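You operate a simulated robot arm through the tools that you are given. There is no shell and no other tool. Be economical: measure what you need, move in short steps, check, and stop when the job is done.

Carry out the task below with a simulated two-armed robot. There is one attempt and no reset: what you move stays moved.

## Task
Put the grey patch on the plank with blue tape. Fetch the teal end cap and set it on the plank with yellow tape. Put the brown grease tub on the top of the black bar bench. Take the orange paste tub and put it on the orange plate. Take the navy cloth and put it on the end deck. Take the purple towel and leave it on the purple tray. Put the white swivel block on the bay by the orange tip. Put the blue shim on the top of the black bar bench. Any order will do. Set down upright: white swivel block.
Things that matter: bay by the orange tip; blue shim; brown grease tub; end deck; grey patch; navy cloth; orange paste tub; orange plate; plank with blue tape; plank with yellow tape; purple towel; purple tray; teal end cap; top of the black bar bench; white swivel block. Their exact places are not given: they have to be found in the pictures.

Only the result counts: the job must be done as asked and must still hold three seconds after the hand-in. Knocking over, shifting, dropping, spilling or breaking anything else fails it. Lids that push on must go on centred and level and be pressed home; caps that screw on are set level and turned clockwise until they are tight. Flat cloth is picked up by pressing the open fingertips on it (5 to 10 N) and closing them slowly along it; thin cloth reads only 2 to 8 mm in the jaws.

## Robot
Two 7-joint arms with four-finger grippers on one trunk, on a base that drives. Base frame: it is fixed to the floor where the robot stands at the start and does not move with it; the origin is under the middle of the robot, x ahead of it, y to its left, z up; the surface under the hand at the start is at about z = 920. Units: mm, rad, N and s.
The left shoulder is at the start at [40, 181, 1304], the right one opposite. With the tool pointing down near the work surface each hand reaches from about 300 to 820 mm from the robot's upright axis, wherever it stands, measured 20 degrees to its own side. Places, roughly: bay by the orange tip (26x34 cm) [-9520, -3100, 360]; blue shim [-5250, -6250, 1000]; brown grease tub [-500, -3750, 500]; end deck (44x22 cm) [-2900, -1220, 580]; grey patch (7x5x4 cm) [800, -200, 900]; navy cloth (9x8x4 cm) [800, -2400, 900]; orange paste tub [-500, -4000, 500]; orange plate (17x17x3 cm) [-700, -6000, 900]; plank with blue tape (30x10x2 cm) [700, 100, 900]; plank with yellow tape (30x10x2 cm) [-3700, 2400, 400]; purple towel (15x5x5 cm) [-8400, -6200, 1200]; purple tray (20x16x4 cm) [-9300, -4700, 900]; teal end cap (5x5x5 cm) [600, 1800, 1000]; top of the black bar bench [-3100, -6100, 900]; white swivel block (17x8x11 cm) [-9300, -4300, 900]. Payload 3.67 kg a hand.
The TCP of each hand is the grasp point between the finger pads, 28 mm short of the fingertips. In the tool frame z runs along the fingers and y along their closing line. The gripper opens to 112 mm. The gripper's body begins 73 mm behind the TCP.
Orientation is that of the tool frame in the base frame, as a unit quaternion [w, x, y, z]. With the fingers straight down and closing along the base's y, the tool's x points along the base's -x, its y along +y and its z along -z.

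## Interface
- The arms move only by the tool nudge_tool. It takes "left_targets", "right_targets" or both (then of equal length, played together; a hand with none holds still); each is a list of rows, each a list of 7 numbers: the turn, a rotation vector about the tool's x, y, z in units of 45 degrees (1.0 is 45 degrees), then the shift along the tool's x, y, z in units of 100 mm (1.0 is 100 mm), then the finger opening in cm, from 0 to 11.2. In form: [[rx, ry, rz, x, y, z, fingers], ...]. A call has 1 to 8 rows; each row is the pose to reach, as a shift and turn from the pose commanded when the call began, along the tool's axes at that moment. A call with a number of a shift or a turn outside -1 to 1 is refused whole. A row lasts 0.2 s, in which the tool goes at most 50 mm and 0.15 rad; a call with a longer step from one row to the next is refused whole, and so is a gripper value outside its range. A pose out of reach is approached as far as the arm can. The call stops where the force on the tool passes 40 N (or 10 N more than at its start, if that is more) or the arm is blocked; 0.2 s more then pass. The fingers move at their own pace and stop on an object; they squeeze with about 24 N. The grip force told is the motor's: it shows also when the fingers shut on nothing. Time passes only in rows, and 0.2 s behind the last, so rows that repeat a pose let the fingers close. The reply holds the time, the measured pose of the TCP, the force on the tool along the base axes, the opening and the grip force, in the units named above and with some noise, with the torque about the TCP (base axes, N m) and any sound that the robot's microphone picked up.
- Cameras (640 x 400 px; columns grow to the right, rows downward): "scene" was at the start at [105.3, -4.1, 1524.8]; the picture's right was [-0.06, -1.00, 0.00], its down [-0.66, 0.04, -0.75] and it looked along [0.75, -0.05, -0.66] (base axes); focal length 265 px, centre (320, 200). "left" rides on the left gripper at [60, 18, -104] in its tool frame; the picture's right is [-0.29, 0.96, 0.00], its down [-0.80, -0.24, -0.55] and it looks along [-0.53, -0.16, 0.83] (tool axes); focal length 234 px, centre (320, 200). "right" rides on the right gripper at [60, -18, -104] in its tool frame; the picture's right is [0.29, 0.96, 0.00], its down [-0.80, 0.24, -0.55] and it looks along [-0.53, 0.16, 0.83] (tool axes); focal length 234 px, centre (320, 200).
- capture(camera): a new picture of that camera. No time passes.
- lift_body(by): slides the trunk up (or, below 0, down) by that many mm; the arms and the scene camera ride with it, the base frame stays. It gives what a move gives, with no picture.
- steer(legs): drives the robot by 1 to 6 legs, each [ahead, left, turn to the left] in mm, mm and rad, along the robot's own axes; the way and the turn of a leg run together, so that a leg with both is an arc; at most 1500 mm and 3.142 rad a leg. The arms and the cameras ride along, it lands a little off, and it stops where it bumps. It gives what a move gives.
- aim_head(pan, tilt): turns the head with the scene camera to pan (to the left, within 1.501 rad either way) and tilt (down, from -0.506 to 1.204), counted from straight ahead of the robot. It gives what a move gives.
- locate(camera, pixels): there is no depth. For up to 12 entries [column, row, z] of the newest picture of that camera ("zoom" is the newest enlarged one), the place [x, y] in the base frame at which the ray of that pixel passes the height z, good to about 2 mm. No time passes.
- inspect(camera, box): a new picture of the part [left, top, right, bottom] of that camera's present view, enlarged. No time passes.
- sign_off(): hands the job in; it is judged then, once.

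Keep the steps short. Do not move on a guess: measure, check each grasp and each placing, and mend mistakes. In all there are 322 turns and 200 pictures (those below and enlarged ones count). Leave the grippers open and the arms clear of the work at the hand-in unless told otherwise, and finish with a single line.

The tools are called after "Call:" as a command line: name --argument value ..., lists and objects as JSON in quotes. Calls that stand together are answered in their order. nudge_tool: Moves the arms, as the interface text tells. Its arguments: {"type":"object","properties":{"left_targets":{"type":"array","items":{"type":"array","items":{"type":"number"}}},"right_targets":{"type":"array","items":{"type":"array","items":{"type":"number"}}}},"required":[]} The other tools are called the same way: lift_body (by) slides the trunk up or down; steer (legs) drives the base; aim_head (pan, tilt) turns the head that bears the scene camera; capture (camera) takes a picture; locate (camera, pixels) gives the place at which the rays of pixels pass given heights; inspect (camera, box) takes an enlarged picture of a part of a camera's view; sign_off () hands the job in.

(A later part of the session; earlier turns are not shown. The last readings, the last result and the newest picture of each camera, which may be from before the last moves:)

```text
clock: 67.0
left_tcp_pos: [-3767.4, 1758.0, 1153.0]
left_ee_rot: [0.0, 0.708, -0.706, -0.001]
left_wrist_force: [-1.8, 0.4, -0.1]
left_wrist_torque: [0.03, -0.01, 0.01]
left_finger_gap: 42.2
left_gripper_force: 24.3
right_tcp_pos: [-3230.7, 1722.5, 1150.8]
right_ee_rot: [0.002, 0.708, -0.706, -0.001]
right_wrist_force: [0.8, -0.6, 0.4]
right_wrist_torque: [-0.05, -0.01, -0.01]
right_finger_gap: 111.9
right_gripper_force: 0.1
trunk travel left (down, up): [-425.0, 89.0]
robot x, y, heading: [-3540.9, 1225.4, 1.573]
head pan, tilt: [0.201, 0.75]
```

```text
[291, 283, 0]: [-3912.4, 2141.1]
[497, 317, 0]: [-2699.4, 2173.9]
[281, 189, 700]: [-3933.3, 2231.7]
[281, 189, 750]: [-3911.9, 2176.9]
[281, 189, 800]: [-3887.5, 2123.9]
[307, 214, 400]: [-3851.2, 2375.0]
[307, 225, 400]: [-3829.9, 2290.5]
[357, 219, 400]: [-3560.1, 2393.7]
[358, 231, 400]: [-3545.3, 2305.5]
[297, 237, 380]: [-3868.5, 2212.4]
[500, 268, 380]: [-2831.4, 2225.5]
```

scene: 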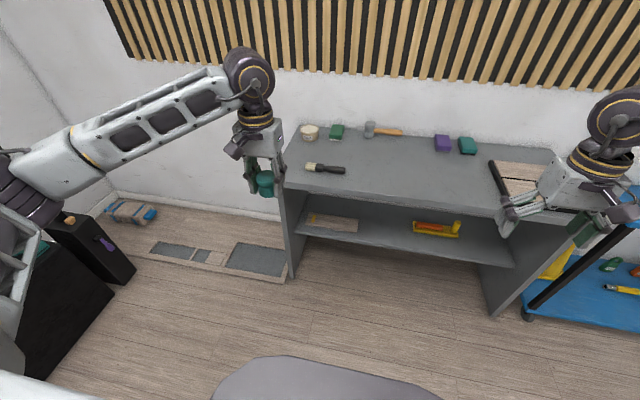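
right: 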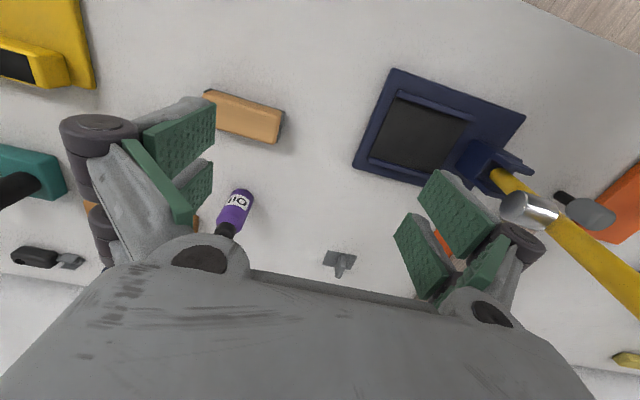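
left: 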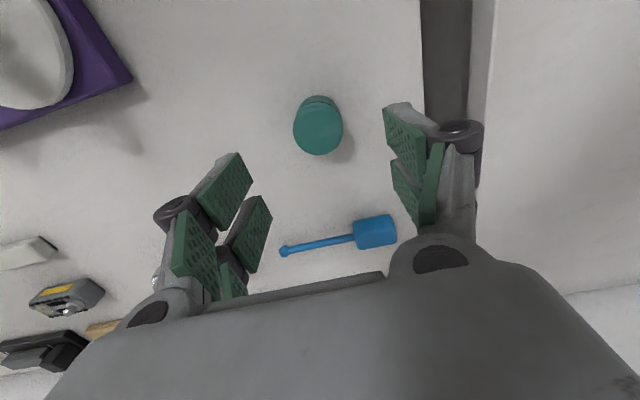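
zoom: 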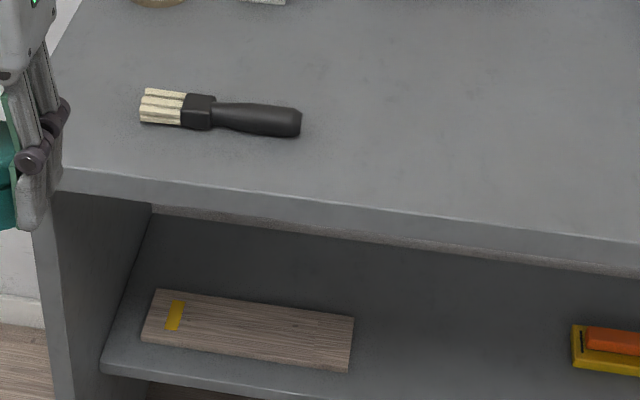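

The plank lies on the shelf at x≈-3700, y 2300–2390, z≈360, and the desk front is y≈2160 under a top at ≈765. I can't reach in with the fingers down. Plan: put the cap on the desk top, regrip it with the tool tilted forward, lower the trunk and set it in from the front. First I drive ahead 330 mm.

Call:
nudge_tool --right_targets '[[0, 0, 0, 0.5, 0, 0, 11.2], [0, 0, 0, 1, 0, 0, 11.2]]'

Call:
steer --legs '[[330, 0, 0]]'

Call:
capture --camera "left"

Call:
capture --camera "scene"

```text
clock: 67.6
left_tcp_pos: [-3767.0, 1755.1, 1153.6]
left_ee_rot: [0.0, 0.708, -0.706, 0.0]
left_wrist_force: [0.2, -0.7, -0.6]
left_wrist_torque: [0.01, -0.02, -0.03]
left_finger_gap: 42.2
left_gripper_force: 24.3
right_tcp_pos: [-3229.6, 1621.6, 1151.8]
right_ee_rot: [0.0, 0.708, -0.706, 0.0]
right_wrist_force: [-0.8, -0.4, -0.7]
right_wrist_torque: [0.07, 0.04, 0.0]
right_finger_gap: 112.0
right_gripper_force: 0.1
trunk travel left (down, up): [-425.0, 89.0]
robot x, y, heading: [-3545.9, 1228.3, 1.575]
head pan, tilt: [0.201, 0.75]
```

```text
clock: 69.8
left_tcp_pos: [-3764.6, 2083.0, 1153.5]
left_ee_rot: [0.001, -0.706, 0.708, 0.001]
left_wrist_force: [0.2, -0.1, -1.4]
left_wrist_torque: [0.05, 0.01, 0.02]
left_finger_gap: 42.5
left_gripper_force: 23.9
right_tcp_pos: [-3227.5, 1946.7, 1150.4]
right_ee_rot: [-0.001, -0.706, 0.708, 0.0]
right_wrist_force: [0.5, 0.2, -0.4]
right_wrist_torque: [-0.01, 0.0, 0.01]
right_finger_gap: 111.9
right_gripper_force: 0.1
trunk travel left (down, up): [-425.0, 89.0]
robot x, y, heading: [-3540.8, 1551.4, 1.566]
head pan, tilt: [0.201, 0.75]
```

```text
176 pictures are left
```

left: 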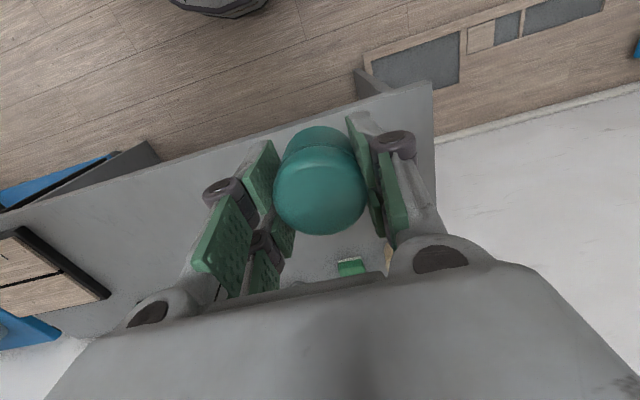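

```text
175 pictures are left
```

scene: 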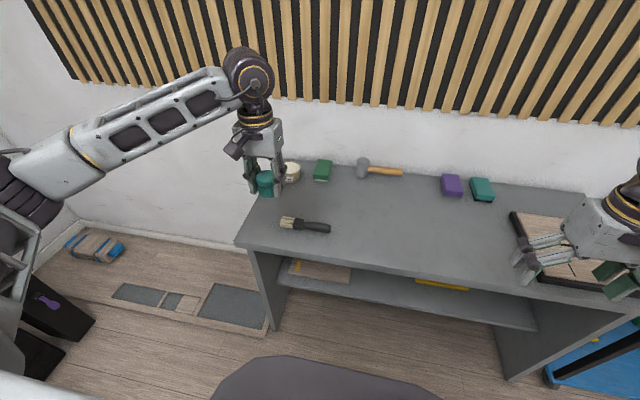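

Call:
locate --camera "left" --pixels '[[160, 167, 700], [160, 167, 765], [160, 167, 830], [433, 82, 765], [354, 108, 765]]'

Call:
locate --camera "scene" --pixels '[[235, 243, 700], [235, 243, 765], [235, 243, 830], [400, 270, 700], [400, 270, 765], [400, 270, 830], [305, 224, 775], [330, 227, 775]]'

```text
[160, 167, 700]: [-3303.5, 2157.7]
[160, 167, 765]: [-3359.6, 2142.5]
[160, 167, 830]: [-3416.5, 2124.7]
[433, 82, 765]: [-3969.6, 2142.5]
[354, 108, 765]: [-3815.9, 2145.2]
```

```text
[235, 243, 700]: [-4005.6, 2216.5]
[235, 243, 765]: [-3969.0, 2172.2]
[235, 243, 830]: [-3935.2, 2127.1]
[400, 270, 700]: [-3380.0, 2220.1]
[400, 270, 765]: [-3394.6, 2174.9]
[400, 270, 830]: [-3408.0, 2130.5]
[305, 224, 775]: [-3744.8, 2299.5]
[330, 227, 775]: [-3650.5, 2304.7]
```

The desk top comes out near z≈800–830 with its front edge at y≈2130. I take the cap to a free spot at (-3560, 2200) and lower until contact.

Call:
nudge_tool --left_targets '[[0, 0, 0, -0.2, -0.45, 0, 2], [0, 0, 0, -0.4, -0.9, 0, 2], [0, 0, 0, -0.8, -1, 0, 2]]'

Call:
nudge_tool --left_targets '[[0, 0, 0, -0.2, -0.45, 0, 2], [0, 0, 0, -0.37, -0.9, 0, 2], [0, 0, 0, -0.37, -1, 0.45, 2], [0, 0, 0, -0.37, -1, 0.95, 2]]'

Call:
capture --camera "left"

```text
clock: 70.6
left_tcp_pos: [-3663.3, 2165.0, 1151.3]
left_ee_rot: [0.0, -0.705, 0.709, -0.001]
left_wrist_force: [-0.2, 0.0, -1.0]
left_wrist_torque: [-0.05, 0.0, -0.03]
left_finger_gap: 42.4
left_gripper_force: 24.3
right_tcp_pos: [-3228.8, 1948.5, 1150.8]
right_ee_rot: [-0.001, -0.706, 0.708, -0.001]
right_wrist_force: [0.4, 0.3, -0.8]
right_wrist_torque: [-0.03, 0.02, -0.03]
right_finger_gap: 112.0
right_gripper_force: 0.1
trunk travel left (down, up): [-425.0, 89.0]
robot x, y, heading: [-3542.4, 1551.8, 1.568]
head pan, tilt: [0.201, 0.75]
```

```text
clock: 71.6
left_tcp_pos: [-3560.6, 2198.6, 1056.7]
left_ee_rot: [0.0, -0.706, 0.709, 0.001]
left_wrist_force: [-1.0, 0.6, -0.5]
left_wrist_torque: [-0.01, 0.0, 0.03]
left_finger_gap: 42.3
left_gripper_force: 24.3
right_tcp_pos: [-3227.9, 1948.9, 1150.7]
right_ee_rot: [-0.002, -0.706, 0.708, 0.0]
right_wrist_force: [1.0, 0.1, -0.1]
right_wrist_torque: [-0.06, 0.01, 0.03]
right_finger_gap: 111.9
right_gripper_force: 0.0
trunk travel left (down, up): [-425.0, 89.0]
robot x, y, heading: [-3544.7, 1553.5, 1.571]
head pan, tilt: [0.201, 0.75]
```

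```text
174 pictures are left
```

left: 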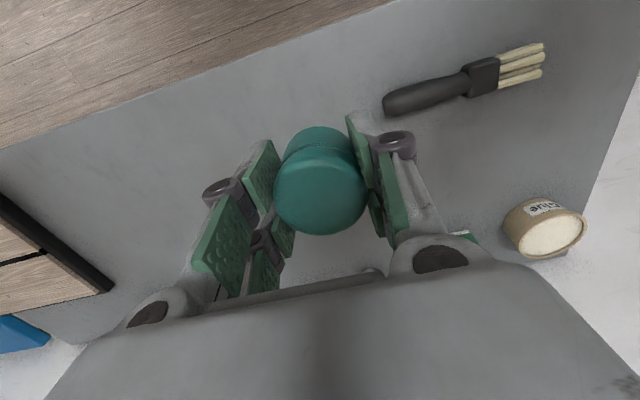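

Call:
locate --camera "left" --pixels '[[385, 105, 830], [385, 105, 780], [200, 70, 830], [200, 70, 780], [480, 90, 830], [320, 130, 830]]'

Call:
nudge_tool --left_targets '[[0, 0, 0, 0, 0, 0.45, 2], [0, 0, 0, 0, 0, 0.9, 2]]'

Call:
capture --camera "scene"

```text
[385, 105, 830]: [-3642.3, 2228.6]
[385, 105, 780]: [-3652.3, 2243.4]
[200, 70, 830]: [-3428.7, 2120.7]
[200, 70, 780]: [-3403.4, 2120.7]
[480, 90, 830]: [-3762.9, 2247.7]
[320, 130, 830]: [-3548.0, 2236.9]
```

```text
clock: 72.2
left_tcp_pos: [-3557.5, 2201.5, 967.0]
left_ee_rot: [0.001, -0.706, 0.709, 0.0]
left_wrist_force: [0.3, 1.3, 0.1]
left_wrist_torque: [-0.01, -0.02, 0.01]
left_finger_gap: 42.3
left_gripper_force: 23.5
right_tcp_pos: [-3228.4, 1949.7, 1150.5]
right_ee_rot: [-0.002, -0.705, 0.709, 0.0]
right_wrist_force: [0.5, 0.8, 0.6]
right_wrist_torque: [-0.03, -0.01, 0.01]
right_finger_gap: 112.1
right_gripper_force: 0.0
trunk travel left (down, up): [-425.0, 89.0]
robot x, y, heading: [-3538.7, 1553.4, 1.565]
head pan, tilt: [0.201, 0.75]
```

```text
173 pictures are left
```

scene: 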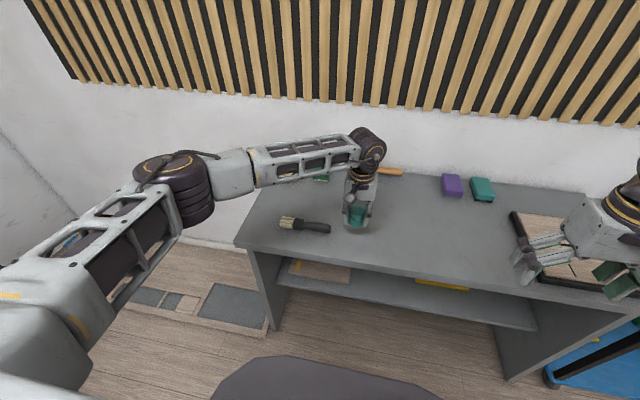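

I shift 40 mm right for more room from the brush and lower to z≈895, then feel for contact.

Call:
nudge_tool --left_targets '[[0, 0, 0, 0, -0.4, 0, 2], [0, 0, 0, 0, -0.4, 0.4, 2], [0, 0, 0, 0, -0.4, 0.72, 2], [0, 0, 0, 0, -0.4, 0.85, 2]]'

Call:
nudge_tool --left_targets '[[0, 0, 0, 0, 0, 0.04, 2], [0, 0, 0, 0, 0, 0.08, 2], [0, 0, 0, 0, 0, 0.12, 2], [0, 0, 0, 0, 0, 0.16, 2]]'

```text
clock: 73.2
left_tcp_pos: [-3522.4, 2199.2, 880.8]
left_ee_rot: [0.0, -0.705, 0.709, 0.0]
left_wrist_force: [-0.2, -0.9, -1.1]
left_wrist_torque: [-0.01, 0.02, 0.0]
left_finger_gap: 42.3
left_gripper_force: 23.7
right_tcp_pos: [-3226.7, 1947.5, 1150.4]
right_ee_rot: [-0.002, -0.706, 0.709, 0.0]
right_wrist_force: [0.6, 0.3, 0.3]
right_wrist_torque: [0.0, -0.03, -0.02]
right_finger_gap: 112.0
right_gripper_force: 0.1
trunk travel left (down, up): [-425.0, 89.0]
robot x, y, heading: [-3542.9, 1551.2, 1.564]
head pan, tilt: [0.201, 0.75]
```

```text
clock: 74.2
left_tcp_pos: [-3524.2, 2200.7, 868.6]
left_ee_rot: [0.003, -0.706, 0.709, 0.002]
left_wrist_force: [-2.1, 5.2, 20.4]
left_wrist_torque: [0.06, 0.05, 0.01]
left_finger_gap: 43.4
left_gripper_force: 23.6
right_tcp_pos: [-3228.6, 1947.5, 1151.2]
right_ee_rot: [-0.001, -0.706, 0.709, 0.001]
right_wrist_force: [-0.4, -0.1, 0.3]
right_wrist_torque: [0.0, 0.06, -0.01]
right_finger_gap: 111.8
right_gripper_force: 0.1
trunk travel left (down, up): [-425.0, 89.0]
robot x, y, heading: [-3546.3, 1554.4, 1.569]
head pan, tilt: [0.201, 0.75]
```

Contact, so the desk top is z≈835. I release and rise.

Call:
nudge_tool --left_targets '[[0, 0, 0, 0, 0, -0.03, 2], [0, 0, 0, 0, 0, -0.03, 8], [0, 0, 0, 0, 0, -0.03, 8], [0, 0, 0, 0, 0, -0.5, 8], [0, 0, 0, 0, 0, -1, 8]]'

Call:
capture --camera "left"

```text
clock: 75.4
left_tcp_pos: [-3525.4, 2201.6, 965.4]
left_ee_rot: [-0.001, -0.705, 0.709, 0.0]
left_wrist_force: [-0.4, -0.8, -0.7]
left_wrist_torque: [-0.03, 0.0, -0.01]
left_finger_gap: 80.1
left_gripper_force: 0.0
right_tcp_pos: [-3227.8, 1947.5, 1151.9]
right_ee_rot: [-0.001, -0.706, 0.708, 0.0]
right_wrist_force: [0.8, -0.4, -0.1]
right_wrist_torque: [0.01, 0.0, -0.01]
right_finger_gap: 111.8
right_gripper_force: 0.1
trunk travel left (down, up): [-425.0, 89.0]
robot x, y, heading: [-3540.9, 1556.8, 1.563]
head pan, tilt: [0.201, 0.75]
```

```text
172 pictures are left
```

left: 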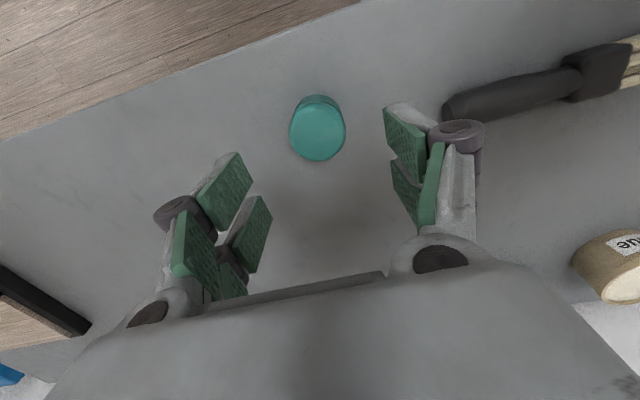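

The cap stands free at (-3524,2201). I back the hand 90 mm and pitch it forward about 55°.

Call:
nudge_tool --left_targets '[[0, 0, 0, 0.45, 0, 0, 8], [0, 0, 0, 0.9, 0, 0, 8], [0, -0.18, 0, 0.9, 0, 0, 8], [0, -0.36, 0, 0.9, 0, 0, 8], [0, -0.54, 0, 0.9, 0, 0, 8], [0, -0.72, 0, 0.9, 0, 0, 8], [0, -0.9, 0, 0.9, 0, 0, 8], [0, -1, 0, 0.9, 0, 0, 8]]'

Call:
nudge_tool --left_targets '[[0, -0.12, 0, 0, 0, 0, 8], [0, -0.22, 0, 0, 0, 0, 8]]'

Call:
capture --camera "left"

Call:
capture --camera "scene"

```text
clock: 77.2
left_tcp_pos: [-3523.6, 2110.4, 965.2]
left_ee_rot: [0.272, -0.652, 0.654, 0.27]
left_wrist_force: [0.9, -0.1, -0.3]
left_wrist_torque: [0.02, -0.01, -0.01]
left_finger_gap: 80.0
left_gripper_force: 0.0
right_tcp_pos: [-3227.6, 1948.4, 1151.6]
right_ee_rot: [-0.001, -0.706, 0.708, 0.0]
right_wrist_force: [-0.2, 0.6, 0.3]
right_wrist_torque: [0.0, 0.02, 0.03]
right_finger_gap: 111.9
right_gripper_force: 0.1
trunk travel left (down, up): [-425.0, 89.0]
robot x, y, heading: [-3540.7, 1553.2, 1.569]
head pan, tilt: [0.201, 0.75]
```

```text
clock: 77.8
left_tcp_pos: [-3524.5, 2110.1, 965.9]
left_ee_rot: [0.327, -0.626, 0.629, 0.324]
left_wrist_force: [0.2, 0.3, 0.4]
left_wrist_torque: [-0.01, 0.0, 0.01]
left_finger_gap: 80.2
left_gripper_force: 0.1
right_tcp_pos: [-3227.6, 1948.0, 1151.7]
right_ee_rot: [-0.001, -0.706, 0.708, 0.0]
right_wrist_force: [0.2, -0.6, -0.2]
right_wrist_torque: [-0.04, 0.01, 0.01]
right_finger_gap: 111.8
right_gripper_force: 0.0
trunk travel left (down, up): [-425.0, 89.0]
robot x, y, heading: [-3540.9, 1552.8, 1.564]
head pan, tilt: [0.201, 0.75]
```

```text
171 pictures are left
```

left: 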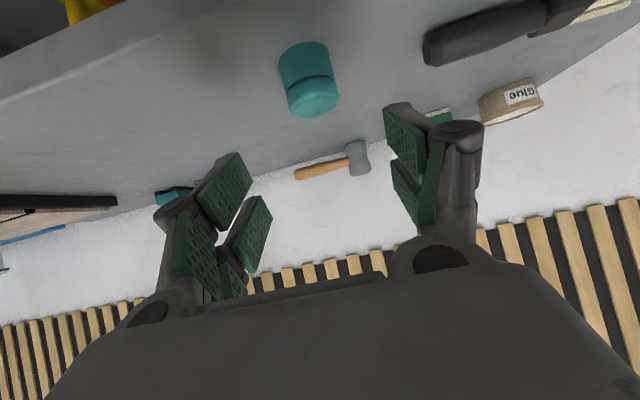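

```text
170 pictures are left
```

scene: 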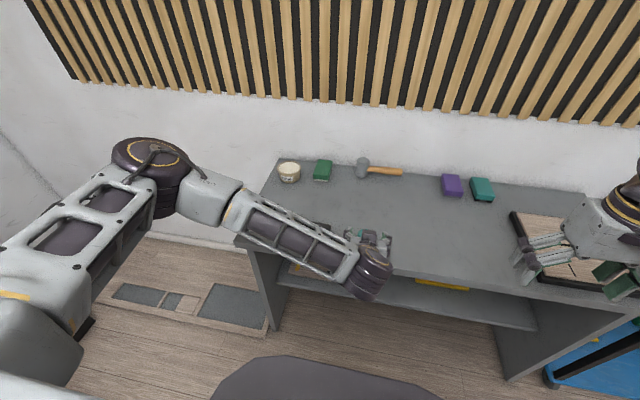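

Call:
locate --camera "left" --pixels '[[312, 95, 880], [302, 48, 836], [280, 70, 858], [334, 68, 858]]'

```text
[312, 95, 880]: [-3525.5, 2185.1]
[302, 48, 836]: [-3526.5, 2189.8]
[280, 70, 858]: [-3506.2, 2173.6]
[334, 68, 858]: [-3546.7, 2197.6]
```

The cap is confirmed around (-3525,2197). I move in diagonally along the tool, fingers straddling it.

Call:
nudge_tool --left_targets '[[0, 0, 0, 0.1, 0, 0.45, 8], [0, 0, 0, 0.2, 0, 0.9, 8]]'

Call:
nudge_tool --left_targets '[[0, 0, 0, 0.05, 0, 0.2, 8], [0, 0, 0, 0.09, 0, 0.38, 8], [0, 0, 0, 0.09, 0, 0.38, 8]]'

Call:
capture --camera "left"

```text
clock: 78.4
left_tcp_pos: [-3525.0, 2171.3, 896.6]
left_ee_rot: [0.327, -0.626, 0.629, 0.324]
left_wrist_force: [-0.4, -0.1, -0.6]
left_wrist_torque: [0.02, 0.0, 0.03]
left_finger_gap: 79.9
left_gripper_force: 0.0
right_tcp_pos: [-3228.4, 1948.8, 1151.1]
right_ee_rot: [-0.002, -0.706, 0.708, -0.001]
right_wrist_force: [0.6, 0.5, -0.4]
right_wrist_torque: [0.03, -0.01, 0.0]
right_finger_gap: 112.0
right_gripper_force: 0.1
trunk travel left (down, up): [-425.0, 89.0]
robot x, y, heading: [-3543.1, 1552.3, 1.566]
head pan, tilt: [0.201, 0.75]
```

```text
clock: 79.2
left_tcp_pos: [-3524.6, 2195.5, 872.0]
left_ee_rot: [0.328, -0.626, 0.627, 0.327]
left_wrist_force: [0.1, -0.7, 15.9]
left_wrist_torque: [0.0, 0.22, 0.12]
left_finger_gap: 81.8
left_gripper_force: 1.3
right_tcp_pos: [-3227.8, 1946.8, 1151.6]
right_ee_rot: [-0.001, -0.705, 0.709, 0.001]
right_wrist_force: [-0.2, -0.5, 0.1]
right_wrist_torque: [0.0, 0.03, -0.03]
right_finger_gap: 112.0
right_gripper_force: 0.1
trunk travel left (down, up): [-425.0, 89.0]
robot x, y, heading: [-3542.9, 1552.5, 1.571]
head pan, tilt: [0.201, 0.75]
```

```text
169 pictures are left
```

left: 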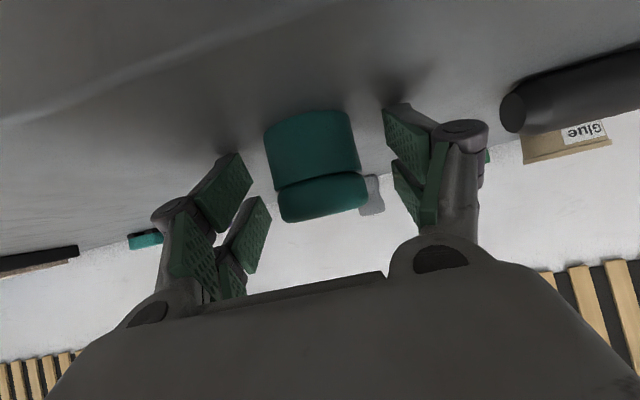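

The fingertips touch the desk, so I rise 3 mm and close on the cap.

Call:
nudge_tool --left_targets '[[0, 0, 0, -0.04, 0, -0.03, 8], [0, 0, 0, -0.04, 0, -0.03, 4], [0, 0, 0, -0.04, 0, -0.03, 2], [0, 0, 0, -0.04, 0, -0.03, 2], [0, 0, 0, -0.04, 0, -0.03, 2]]'

```text
clock: 80.4
left_tcp_pos: [-3525.1, 2196.0, 875.1]
left_ee_rot: [0.327, -0.626, 0.628, 0.327]
left_wrist_force: [-2.1, -1.9, 8.5]
left_wrist_torque: [-0.01, 0.1, 0.01]
left_finger_gap: 44.6
left_gripper_force: 24.0
right_tcp_pos: [-3228.2, 1946.5, 1151.6]
right_ee_rot: [-0.001, -0.705, 0.709, 0.0]
right_wrist_force: [-0.3, -0.3, 0.4]
right_wrist_torque: [0.01, -0.02, 0.04]
right_finger_gap: 112.0
right_gripper_force: 0.1
trunk travel left (down, up): [-425.0, 89.0]
robot x, y, heading: [-3542.7, 1552.3, 1.568]
head pan, tilt: [0.201, 0.75]
```

Gripped (44.6 mm). I lift it, check, then back off 220 mm to clear the desk before lowering.

Call:
nudge_tool --left_targets '[[0, 0, 0, -0.25, 0, -0.18, 2], [0, 0, 0, -0.5, 0, -0.35, 2]]'

Call:
steer --legs '[[-220, 0, 0]]'

Call:
capture --camera "left"

```text
clock: 81.0
left_tcp_pos: [-3523.9, 2194.4, 936.3]
left_ee_rot: [0.327, -0.626, 0.629, 0.325]
left_wrist_force: [-0.6, -0.1, -0.5]
left_wrist_torque: [0.01, 0.0, 0.02]
left_finger_gap: 44.4
left_gripper_force: 24.0
right_tcp_pos: [-3227.1, 1948.1, 1151.6]
right_ee_rot: [-0.002, -0.706, 0.708, 0.0]
right_wrist_force: [0.1, -1.2, 0.6]
right_wrist_torque: [0.03, 0.07, 0.06]
right_finger_gap: 111.8
right_gripper_force: 0.0
trunk travel left (down, up): [-425.0, 89.0]
robot x, y, heading: [-3542.8, 1554.6, 1.568]
head pan, tilt: [0.201, 0.75]
```

```text
clock: 82.7
left_tcp_pos: [-3527.0, 1978.7, 934.7]
left_ee_rot: [0.326, -0.626, 0.629, 0.325]
left_wrist_force: [0.5, -0.9, 0.0]
left_wrist_torque: [-0.04, -0.06, 0.0]
left_finger_gap: 44.3
left_gripper_force: 24.7
right_tcp_pos: [-3228.5, 1730.1, 1150.5]
right_ee_rot: [-0.001, -0.706, 0.708, 0.0]
right_wrist_force: [-0.1, -0.4, -0.8]
right_wrist_torque: [0.01, -0.01, 0.01]
right_finger_gap: 111.7
right_gripper_force: 0.2
trunk travel left (down, up): [-425.0, 89.0]
robot x, y, heading: [-3543.5, 1334.2, 1.566]
head pan, tilt: [0.201, 0.75]
```

```text
168 pictures are left
```

left: 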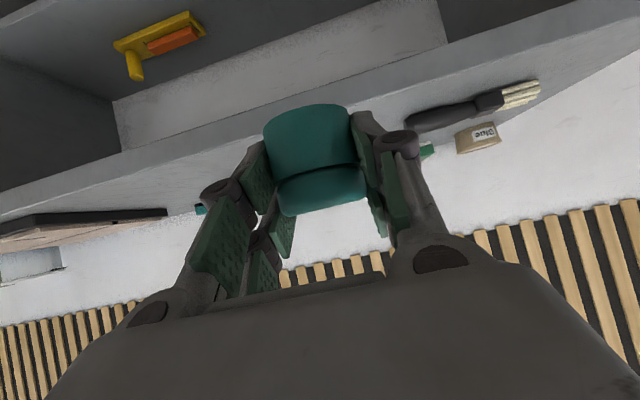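

The cap is held level. I lower the trunk 420 mm and look at the shelf.

Call:
lift_body --by -420

Call:
aim_head --pan 0.1 --tilt 0.7

Call:
capture --camera "scene"

Call:
capture --camera "left"

```text
refused: -420 is not a number from -400 to 400
```

```text
clock: 83.4
left_tcp_pos: [-3525.2, 1977.5, 936.1]
left_ee_rot: [0.327, -0.626, 0.629, 0.325]
left_wrist_force: [0.4, -0.5, -0.8]
left_wrist_torque: [0.03, -0.04, 0.01]
left_finger_gap: 44.4
left_gripper_force: 23.9
right_tcp_pos: [-3228.6, 1730.2, 1152.0]
right_ee_rot: [-0.001, -0.706, 0.708, -0.001]
right_wrist_force: [0.2, -0.9, 0.6]
right_wrist_torque: [0.02, 0.03, 0.0]
right_finger_gap: 112.1
right_gripper_force: 0.0
trunk travel left (down, up): [-425.0, 89.0]
robot x, y, heading: [-3544.9, 1334.5, 1.562]
head pan, tilt: [0.099, 0.7]
```

```text
167 pictures are left
```

scene: 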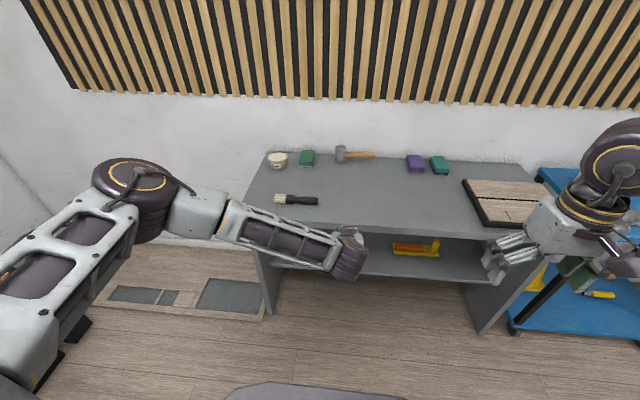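

```text
166 pictures are left
```

left: 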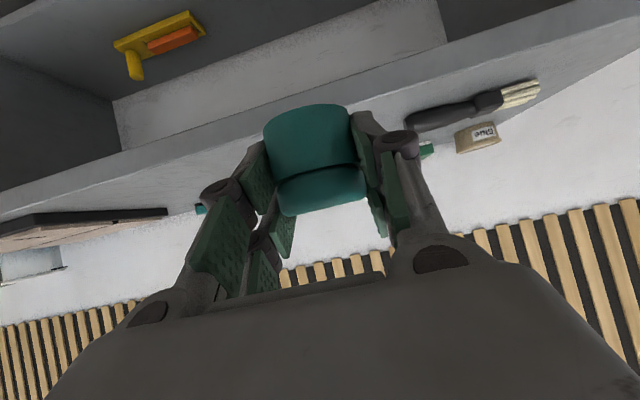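

The limit is 400 per call, so I lower by 400.

Call:
lift_body --by -400

Call:
capture --camera "scene"

Call:
capture --camera "left"

```text
clock: 87.2
left_tcp_pos: [-3525.5, 1976.3, 534.9]
left_ee_rot: [0.327, -0.626, 0.629, 0.325]
left_wrist_force: [-0.6, 0.6, -0.8]
left_wrist_torque: [0.0, -0.02, 0.02]
left_finger_gap: 44.2
left_gripper_force: 24.3
right_tcp_pos: [-3228.6, 1729.0, 752.4]
right_ee_rot: [-0.001, -0.706, 0.709, 0.0]
right_wrist_force: [0.1, -0.2, 1.0]
right_wrist_torque: [-0.01, 0.02, 0.0]
right_finger_gap: 112.1
right_gripper_force: 0.1
trunk travel left (down, up): [-25.0, 489.0]
robot x, y, heading: [-3542.0, 1337.3, 1.568]
head pan, tilt: [0.099, 0.7]
```

```text
165 pictures are left
```

scene: 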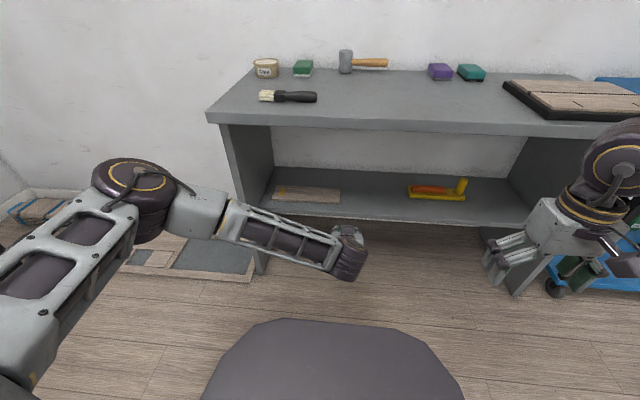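

```text
164 pictures are left
```

left: 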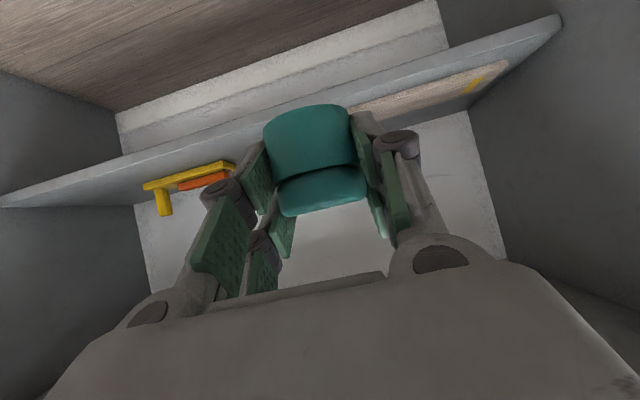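

Call:
locate --camera "scene" --pixels '[[275, 186, 380], [339, 190, 380], [339, 203, 380], [273, 200, 380], [275, 186, 420], [339, 190, 420], [339, 203, 420], [273, 200, 420]]'

Call:
inspect --camera "left" --box '[400, 20, 560, 120]'

```text
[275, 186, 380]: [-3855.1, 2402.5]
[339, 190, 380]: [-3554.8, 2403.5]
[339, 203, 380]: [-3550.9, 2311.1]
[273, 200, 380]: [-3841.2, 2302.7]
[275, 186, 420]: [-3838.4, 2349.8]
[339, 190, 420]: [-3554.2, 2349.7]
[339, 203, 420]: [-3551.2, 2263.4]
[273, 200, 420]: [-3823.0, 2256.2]
```

```text
4.00 times, centred on (480, 70) of left
```

zoom: 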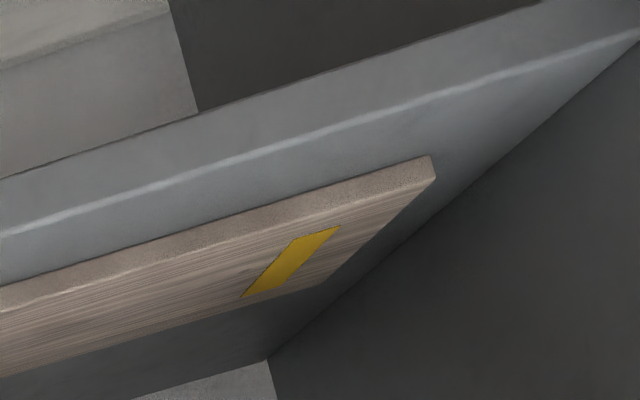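

Call:
locate --camera "zoom" --pixels '[[433, 180, 380], [433, 180, 400], [240, 298, 380], [340, 227, 380], [300, 130, 360], [300, 130, 380]]'

```text
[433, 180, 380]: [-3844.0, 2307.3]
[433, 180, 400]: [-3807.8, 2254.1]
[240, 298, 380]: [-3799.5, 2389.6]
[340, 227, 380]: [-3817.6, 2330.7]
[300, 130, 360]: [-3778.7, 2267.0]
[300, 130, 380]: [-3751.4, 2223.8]
```

The plank is x -3848…-3552, y 2306…2403, top z≈380. Target for the cap is (-3680, 2352). I shift the hand left 155 mm and down ~90 mm while still outside.

Call:
nudge_tool --left_targets '[[0, 0, 0, 0, 0.45, 0, 2], [0, 0, 0, 0, 0.9, 0, 2], [0, 0, 0, 0, 1, 0, 2]]'

Call:
nudge_tool --left_targets '[[0, 0, 0, 0, 0.3, 0, 2], [0, 0, 0, 0, 0.55, 0, 2], [0, 0, 0, 0.37, 0.55, 0.26, 2], [0, 0, 0, 0.7, 0.55, 0.5, 2]]'

Call:
steer --legs '[[200, 0, 0]]'

Call:
capture --camera "scene"

```text
clock: 88.0
left_tcp_pos: [-3626.2, 1977.2, 534.5]
left_ee_rot: [0.328, -0.626, 0.629, 0.325]
left_wrist_force: [-0.8, 0.6, -0.6]
left_wrist_torque: [0.02, 0.01, -0.01]
left_finger_gap: 44.1
left_gripper_force: 24.6
right_tcp_pos: [-3229.5, 1729.8, 750.5]
right_ee_rot: [0.0, -0.706, 0.708, 0.0]
right_wrist_force: [-0.1, -0.5, 0.3]
right_wrist_torque: [0.0, 0.0, 0.0]
right_finger_gap: 111.8
right_gripper_force: 0.1
trunk travel left (down, up): [-25.0, 489.0]
robot x, y, heading: [-3541.7, 1334.8, 1.566]
head pan, tilt: [0.099, 0.7]
```

```text
clock: 89.0
left_tcp_pos: [-3662.2, 1989.5, 458.5]
left_ee_rot: [-0.316, 0.632, -0.628, -0.326]
left_wrist_force: [-0.1, 0.3, -1.4]
left_wrist_torque: [0.0, 0.02, -0.01]
left_finger_gap: 44.4
left_gripper_force: 24.0
left hand out of reach, approached as far as the arm can: row 3, 4
right_tcp_pos: [-3227.4, 1730.2, 750.1]
right_ee_rot: [-0.001, -0.707, 0.708, 0.0]
right_wrist_force: [-0.2, -0.2, 0.0]
right_wrist_torque: [-0.03, 0.01, 0.0]
right_finger_gap: 112.3
right_gripper_force: 0.0
trunk travel left (down, up): [-25.0, 489.0]
robot x, y, heading: [-3545.7, 1334.3, 1.573]
head pan, tilt: [0.099, 0.7]
```

```text
clock: 90.7
left_tcp_pos: [-3662.8, 2190.6, 459.8]
left_ee_rot: [-0.315, 0.633, -0.628, -0.326]
left_wrist_force: [-0.2, -0.4, -0.3]
left_wrist_torque: [0.01, 0.0, -0.01]
left_finger_gap: 44.2
left_gripper_force: 23.8
right_tcp_pos: [-3230.3, 1934.7, 750.5]
right_ee_rot: [-0.002, -0.707, 0.707, -0.001]
right_wrist_force: [0.8, 0.9, -0.3]
right_wrist_torque: [-0.06, -0.04, 0.04]
right_finger_gap: 112.1
right_gripper_force: 0.2
trunk travel left (down, up): [-25.0, 489.0]
robot x, y, heading: [-3540.3, 1538.8, 1.573]
head pan, tilt: [0.099, 0.7]
```

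```text
162 pictures are left
```

scene: 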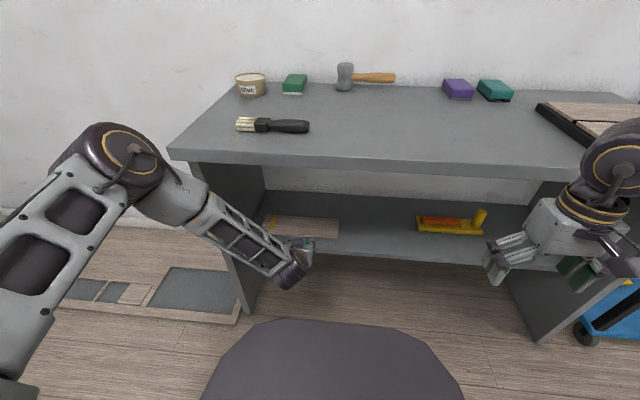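

The elbow would meet the desk if I drove further, so I extend the arm instead, keeping the base here. I lower the trunk 20 mm and then push the hand forward in steps.

Call:
lift_body --by -22

Call:
nudge_tool --left_targets '[[0, 0, 0, -0.23, 0.09, 0.33, 2], [0, 0, 0, -0.46, 0.18, 0.65, 2]]'

Call:
capture --camera "scene"

```text
clock: 91.3
left_tcp_pos: [-3663.0, 2191.5, 439.6]
left_ee_rot: [-0.315, 0.633, -0.627, -0.327]
left_wrist_force: [-0.9, 0.0, -0.7]
left_wrist_torque: [-0.06, -0.04, 0.03]
left_finger_gap: 44.5
left_gripper_force: 24.3
right_tcp_pos: [-3229.4, 1933.8, 730.1]
right_ee_rot: [-0.001, -0.707, 0.707, 0.0]
right_wrist_force: [-0.2, -0.1, 1.2]
right_wrist_torque: [0.0, 0.01, -0.01]
right_finger_gap: 112.0
right_gripper_force: 0.1
trunk travel left (down, up): [-3.0, 511.0]
robot x, y, heading: [-3540.2, 1536.0, 1.566]
head pan, tilt: [0.099, 0.7]
```

```text
clock: 91.9
left_tcp_pos: [-3684.7, 2270.5, 435.7]
left_ee_rot: [-0.316, 0.633, -0.628, -0.326]
left_wrist_force: [-0.6, 0.3, -0.6]
left_wrist_torque: [-0.01, -0.04, 0.0]
left_finger_gap: 44.2
left_gripper_force: 24.2
right_tcp_pos: [-3230.4, 1933.3, 729.8]
right_ee_rot: [-0.001, -0.707, 0.707, 0.0]
right_wrist_force: [0.2, -0.3, 0.4]
right_wrist_torque: [-0.01, 0.01, -0.01]
right_finger_gap: 111.9
right_gripper_force: 0.0
trunk travel left (down, up): [-3.0, 511.0]
robot x, y, heading: [-3541.9, 1535.9, 1.569]
head pan, tilt: [0.099, 0.7]
```

```text
161 pictures are left
```

scene: 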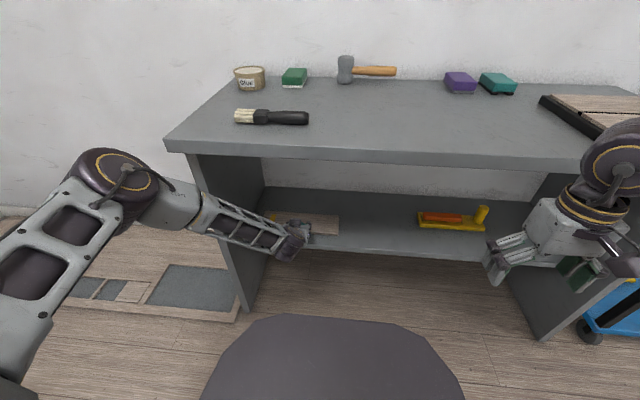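

That works without reach trouble. I go another 80 mm forward.

Call:
nudge_tool --left_targets '[[0, 0, 0, -0.23, 0, 0.33, 2], [0, 0, 0, -0.45, 0, 0.66, 2]]'

Call:
capture --camera "scene"

Call:
capture --camera "left"

```text
clock: 92.5
left_tcp_pos: [-3685.3, 2348.0, 436.2]
left_ee_rot: [-0.315, 0.633, -0.628, -0.324]
left_wrist_force: [1.2, -1.3, -0.7]
left_wrist_torque: [-0.01, 0.03, 0.06]
left_finger_gap: 44.1
left_gripper_force: 24.2
right_tcp_pos: [-3230.1, 1933.4, 730.4]
right_ee_rot: [-0.002, -0.707, 0.707, 0.0]
right_wrist_force: [0.3, 0.2, 0.4]
right_wrist_torque: [0.01, 0.01, -0.01]
right_finger_gap: 112.0
right_gripper_force: 0.0
trunk travel left (down, up): [-3.0, 511.0]
robot x, y, heading: [-3542.5, 1540.8, 1.57]
head pan, tilt: [0.099, 0.7]
```

```text
160 pictures are left
```

scene: 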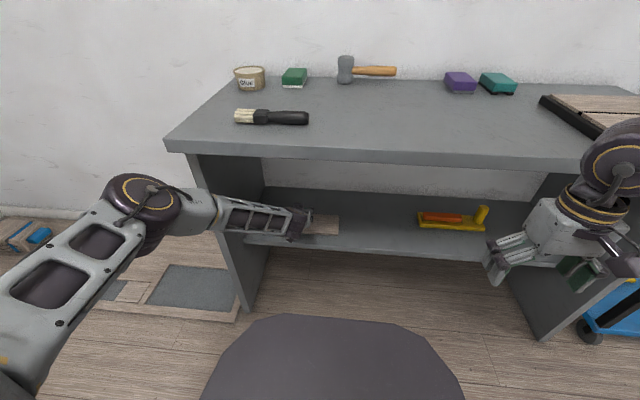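

```text
159 pictures are left
```

left: 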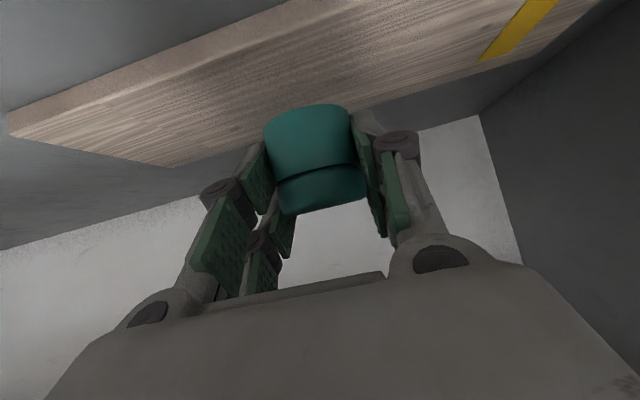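

Over the plank. I lower gently along base-down until contact (expected at TCP z≈419).

Call:
nudge_tool --left_targets '[[0, 0, 0, 0.05, 0, 0.035, 2], [0, 0, 0, 0.1, 0, 0.07, 2], [0, 0, 0, 0.1, 0, 0.07, 2]]'

Call:
nudge_tool --left_targets '[[0, 0, 0, 0.03, 0, 0.02, 2], [0, 0, 0, 0.05, 0, 0.035, 2], [0, 0, 0, 0.05, 0, 0.035, 2]]'

```text
clock: 93.3
left_tcp_pos: [-3686.5, 2348.5, 424.2]
left_ee_rot: [-0.316, 0.633, -0.628, -0.326]
left_wrist_force: [0.5, -0.4, -0.5]
left_wrist_torque: [-0.01, 0.02, -0.06]
left_finger_gap: 44.3
left_gripper_force: 24.3
right_tcp_pos: [-3230.0, 1933.6, 731.0]
right_ee_rot: [-0.001, -0.707, 0.707, 0.0]
right_wrist_force: [0.5, -0.4, -0.2]
right_wrist_torque: [0.01, 0.0, 0.03]
right_finger_gap: 112.0
right_gripper_force: 0.0
trunk travel left (down, up): [-3.0, 511.0]
robot x, y, heading: [-3544.1, 1539.3, 1.571]
head pan, tilt: [0.099, 0.7]
```

```text
clock: 94.1
left_tcp_pos: [-3684.4, 2348.5, 419.7]
left_ee_rot: [-0.315, 0.633, -0.627, -0.327]
left_wrist_force: [0.8, -0.1, 0.4]
left_wrist_torque: [0.0, 0.01, -0.01]
left_finger_gap: 44.2
left_gripper_force: 24.2
right_tcp_pos: [-3229.9, 1932.3, 729.5]
right_ee_rot: [-0.001, -0.707, 0.707, 0.0]
right_wrist_force: [0.6, -0.1, -0.2]
right_wrist_torque: [0.0, -0.03, -0.01]
right_finger_gap: 111.9
right_gripper_force: 0.1
trunk travel left (down, up): [-3.0, 511.0]
robot x, y, heading: [-3543.3, 1537.5, 1.567]
head pan, tilt: [0.099, 0.7]
```

Call:
nudge_tool --left_targets '[[0, 0, 0, 0.03, 0, 0.02, 2], [0, 0, 0, 0.05, 0, 0.035, 2], [0, 0, 0, 0.05, 0, 0.035, 2]]'

```text
clock: 94.9
left_tcp_pos: [-3684.9, 2349.6, 413.8]
left_ee_rot: [-0.317, 0.632, -0.627, -0.327]
left_wrist_force: [-0.8, -0.1, 2.9]
left_wrist_torque: [-0.01, -0.08, -0.03]
left_finger_gap: 44.2
left_gripper_force: 23.6
right_tcp_pos: [-3230.0, 1934.3, 730.2]
right_ee_rot: [0.001, 0.707, -0.707, 0.0]
right_wrist_force: [0.2, 0.0, 0.2]
right_wrist_torque: [-0.01, -0.06, -0.01]
right_finger_gap: 112.2
right_gripper_force: 0.0
trunk travel left (down, up): [-3.0, 511.0]
robot x, y, heading: [-3538.7, 1540.7, 1.566]
head pan, tilt: [0.099, 0.7]
```

Light contact (2.9 N). I press 1.5 mm more, open, and withdraw straight back.

Call:
nudge_tool --left_targets '[[0, 0, 0, 0.015, 0, 0.01, 2], [0, 0, 0, 0.015, 0, 0.01, 7], [0, 0, 0, 0.015, 0, 0.01, 7], [0, 0, 0, 0.015, 0, 0.01, 7]]'

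Call:
nudge_tool --left_targets '[[0, 0, 0, -0.05, 0, -0.05, 7], [0, 0, 0, 0.05, 0, -0.45, 7], [0, 0, 0, 0.15, 0, -0.9, 7]]'

Call:
capture --camera "left"

```text
clock: 95.9
left_tcp_pos: [-3683.8, 2348.2, 410.5]
left_ee_rot: [-0.316, 0.633, -0.627, -0.327]
left_wrist_force: [0.3, 2.2, 6.4]
left_wrist_torque: [0.15, 0.03, -0.06]
left_finger_gap: 70.4
left_gripper_force: 0.0
right_tcp_pos: [-3229.3, 1933.8, 730.5]
right_ee_rot: [-0.001, -0.707, 0.707, 0.0]
right_wrist_force: [-0.2, -0.4, 0.8]
right_wrist_torque: [0.02, -0.01, -0.02]
right_finger_gap: 111.8
right_gripper_force: 0.1
trunk travel left (down, up): [-3.0, 511.0]
robot x, y, heading: [-3538.2, 1538.8, 1.571]
head pan, tilt: [0.099, 0.7]
```

```text
clock: 96.7
left_tcp_pos: [-3684.0, 2267.9, 450.8]
left_ee_rot: [-0.316, 0.632, -0.628, -0.326]
left_wrist_force: [-0.4, 0.3, -0.3]
left_wrist_torque: [0.04, -0.02, -0.03]
left_finger_gap: 70.1
left_gripper_force: 0.1
right_tcp_pos: [-3228.8, 1933.4, 729.7]
right_ee_rot: [-0.001, -0.707, 0.707, -0.001]
right_wrist_force: [-0.7, -0.3, 0.3]
right_wrist_torque: [-0.02, -0.03, -0.03]
right_finger_gap: 112.1
right_gripper_force: 0.0
trunk travel left (down, up): [-3.0, 511.0]
robot x, y, heading: [-3543.7, 1537.8, 1.566]
head pan, tilt: [0.099, 0.7]
```

```text
158 pictures are left
```

left: 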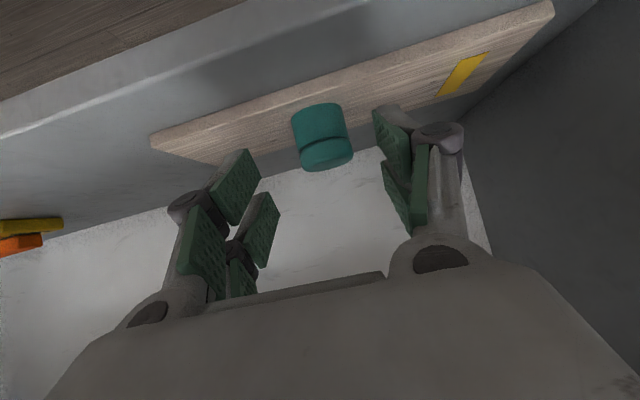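

The cap stands upright on the plank. I back out, then raise the trunk and level the hand.

Call:
steer --legs '[[-320, 0, 0]]'

Call:
lift_body --by 400

Call:
nudge_tool --left_targets '[[0, 0.18, 0, 0, 0, 0, 8], [0, 0.36, 0, 0, 0, 0, 8], [0, 0.54, 0, 0, 0, 0, 8], [0, 0.72, 0, 0, 0, 0, 8], [0, 0.9, 0, 0, 0, 0, 8], [0, 1, 0, 0, 0, 0, 8]]'

Call:
nudge_tool --left_targets '[[0, 0.12, 0, 0, 0, 0, 8], [0, 0.22, 0, 0, 0, 0, 8], [0, 0.22, 0, 0.3, 0, -0.3, 8], [0, 0.22, 0, 0.6, 0, -0.6, 8], [0, 0.22, 0, 0.8, 0, -0.9, 8]]'

Call:
steer --legs '[[0, -1000, 0], [0, -1050, 0], [0, 0, -1.57]]'

Call:
aim_head --pan -1.1 --tilt 0.4

Call:
capture --camera "scene"

```text
clock: 98.9
left_tcp_pos: [-3683.6, 1958.5, 450.7]
left_ee_rot: [-0.316, 0.633, -0.626, -0.327]
left_wrist_force: [0.5, 1.5, 0.0]
left_wrist_torque: [-0.03, 0.0, -0.01]
left_finger_gap: 69.8
left_gripper_force: 0.1
right_tcp_pos: [-3229.1, 1623.8, 729.8]
right_ee_rot: [-0.001, -0.707, 0.707, 0.0]
right_wrist_force: [0.8, 0.3, 0.6]
right_wrist_torque: [0.03, 0.01, 0.01]
right_finger_gap: 111.8
right_gripper_force: 0.0
trunk travel left (down, up): [-3.0, 511.0]
robot x, y, heading: [-3542.3, 1227.6, 1.572]
head pan, tilt: [0.099, 0.7]
```

```text
clock: 102.7
left_tcp_pos: [-3682.8, 1960.0, 849.5]
left_ee_rot: [-0.315, 0.633, -0.628, -0.326]
left_wrist_force: [-0.4, -0.3, 0.0]
left_wrist_torque: [-0.01, -0.01, 0.0]
left_finger_gap: 70.0
left_gripper_force: 0.1
right_tcp_pos: [-3228.7, 1624.4, 1129.3]
right_ee_rot: [-0.002, -0.707, 0.707, 0.0]
right_wrist_force: [-0.6, 0.4, 0.5]
right_wrist_torque: [0.0, 0.0, -0.02]
right_finger_gap: 111.9
right_gripper_force: 0.1
trunk travel left (down, up): [-403.0, 111.0]
robot x, y, heading: [-3542.1, 1227.6, 1.574]
head pan, tilt: [0.099, 0.7]
```

```text
clock: 104.1
left_tcp_pos: [-3683.6, 1959.6, 848.4]
left_ee_rot: [-0.052, 0.708, -0.701, -0.058]
left_wrist_force: [0.3, -0.2, 0.8]
left_wrist_torque: [-0.03, 0.02, 0.02]
left_finger_gap: 80.2
left_gripper_force: 0.0
right_tcp_pos: [-3229.1, 1624.3, 1128.4]
right_ee_rot: [-0.002, -0.707, 0.707, 0.0]
right_wrist_force: [-0.5, -0.3, -0.7]
right_wrist_torque: [-0.02, 0.0, -0.01]
right_finger_gap: 111.9
right_gripper_force: 0.1
trunk travel left (down, up): [-403.0, 111.0]
robot x, y, heading: [-3542.2, 1228.3, 1.569]
head pan, tilt: [0.099, 0.7]
```

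```text
clock: 105.3
left_tcp_pos: [-3679.5, 1866.6, 926.7]
left_ee_rot: [0.01, 0.712, -0.702, 0.003]
left_wrist_force: [0.1, -0.9, -0.1]
left_wrist_torque: [-0.02, -0.01, 0.02]
left_finger_gap: 80.0
left_gripper_force: 0.0
right_tcp_pos: [-3228.5, 1623.8, 1128.8]
right_ee_rot: [-0.002, -0.706, 0.708, 0.0]
right_wrist_force: [0.2, 0.6, -0.5]
right_wrist_torque: [0.01, -0.01, 0.01]
right_finger_gap: 111.9
right_gripper_force: 0.1
trunk travel left (down, up): [-403.0, 111.0]
robot x, y, heading: [-3545.6, 1228.6, 1.571]
head pan, tilt: [0.099, 0.7]
```

```text
clock: 119.7
left_tcp_pos: [-847.7, 1384.9, 918.8]
left_ee_rot: [-0.014, -0.03, 0.999, 0.003]
left_wrist_force: [-0.3, 1.1, 0.6]
left_wrist_torque: [-0.03, 0.0, 0.01]
left_finger_gap: 80.0
left_gripper_force: 0.1
right_tcp_pos: [-1066.0, 923.0, 1123.2]
right_ee_rot: [-0.01, -0.024, 1.0, -0.002]
right_wrist_force: [0.1, 0.0, 0.6]
right_wrist_torque: [-0.01, 0.0, 0.03]
right_finger_gap: 112.1
right_gripper_force: 0.1
trunk travel left (down, up): [-403.0, 111.0]
robot x, y, heading: [-1486.1, 1214.6, 0.051]
head pan, tilt: [0.099, 0.7]
stopped in leg 3: the robot was blocked; the commanded pose is now the measured one
```

```text
clock: 121.1
left_tcp_pos: [-846.6, 1382.1, 916.1]
left_ee_rot: [-0.015, -0.03, 0.999, 0.003]
left_wrist_force: [0.3, -0.6, 0.1]
left_wrist_torque: [0.03, 0.01, 0.0]
left_finger_gap: 80.1
left_gripper_force: 0.1
right_tcp_pos: [-1065.1, 924.0, 1121.3]
right_ee_rot: [-0.01, -0.023, 1.0, -0.001]
right_wrist_force: [0.0, -0.4, -0.6]
right_wrist_torque: [0.01, 0.03, -0.01]
right_finger_gap: 112.1
right_gripper_force: 0.0
trunk travel left (down, up): [-403.0, 111.0]
robot x, y, heading: [-1489.3, 1212.0, 0.052]
head pan, tilt: [-1.1, 0.4]
```

```text
157 pictures are left
```

scene: 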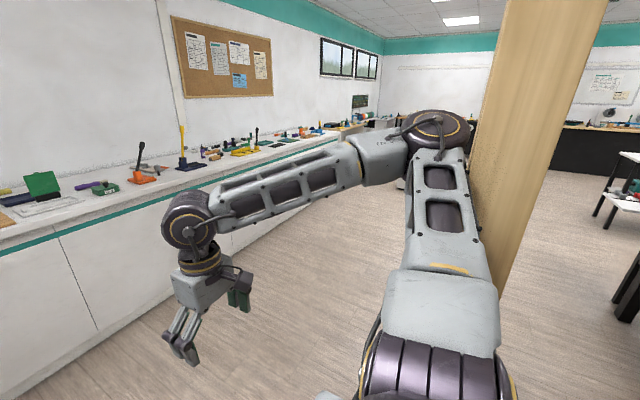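

Blocked while turning. A wooden column is at my right, so I look there to see what was touched.

Call:
aim_head --pan -1.5 --tilt 0.35

Call:
capture --camera "scene"

```text
clock: 122.0
left_tcp_pos: [-847.0, 1382.4, 915.7]
left_ee_rot: [-0.015, -0.03, 0.999, 0.003]
left_wrist_force: [-0.5, 0.5, -0.4]
left_wrist_torque: [-0.02, -0.07, 0.0]
left_finger_gap: 80.0
left_gripper_force: 0.1
right_tcp_pos: [-1066.0, 924.4, 1122.3]
right_ee_rot: [-0.009, -0.023, 1.0, -0.001]
right_wrist_force: [1.4, -0.2, 0.1]
right_wrist_torque: [0.03, 0.0, -0.05]
right_finger_gap: 112.0
right_gripper_force: 0.1
trunk travel left (down, up): [-403.0, 111.0]
robot x, y, heading: [-1487.3, 1212.5, 0.044]
head pan, tilt: [-1.499, 0.351]
```

```text
156 pictures are left
```

scene: 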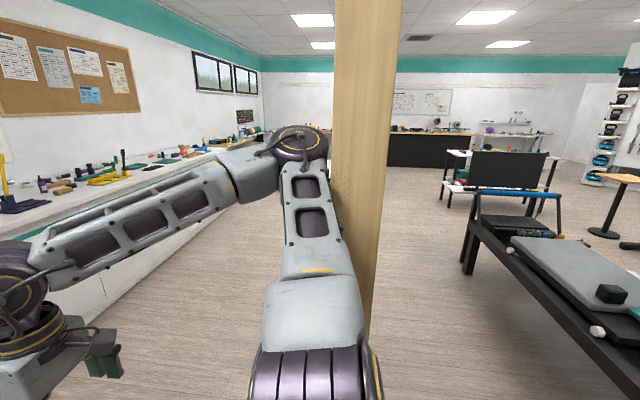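

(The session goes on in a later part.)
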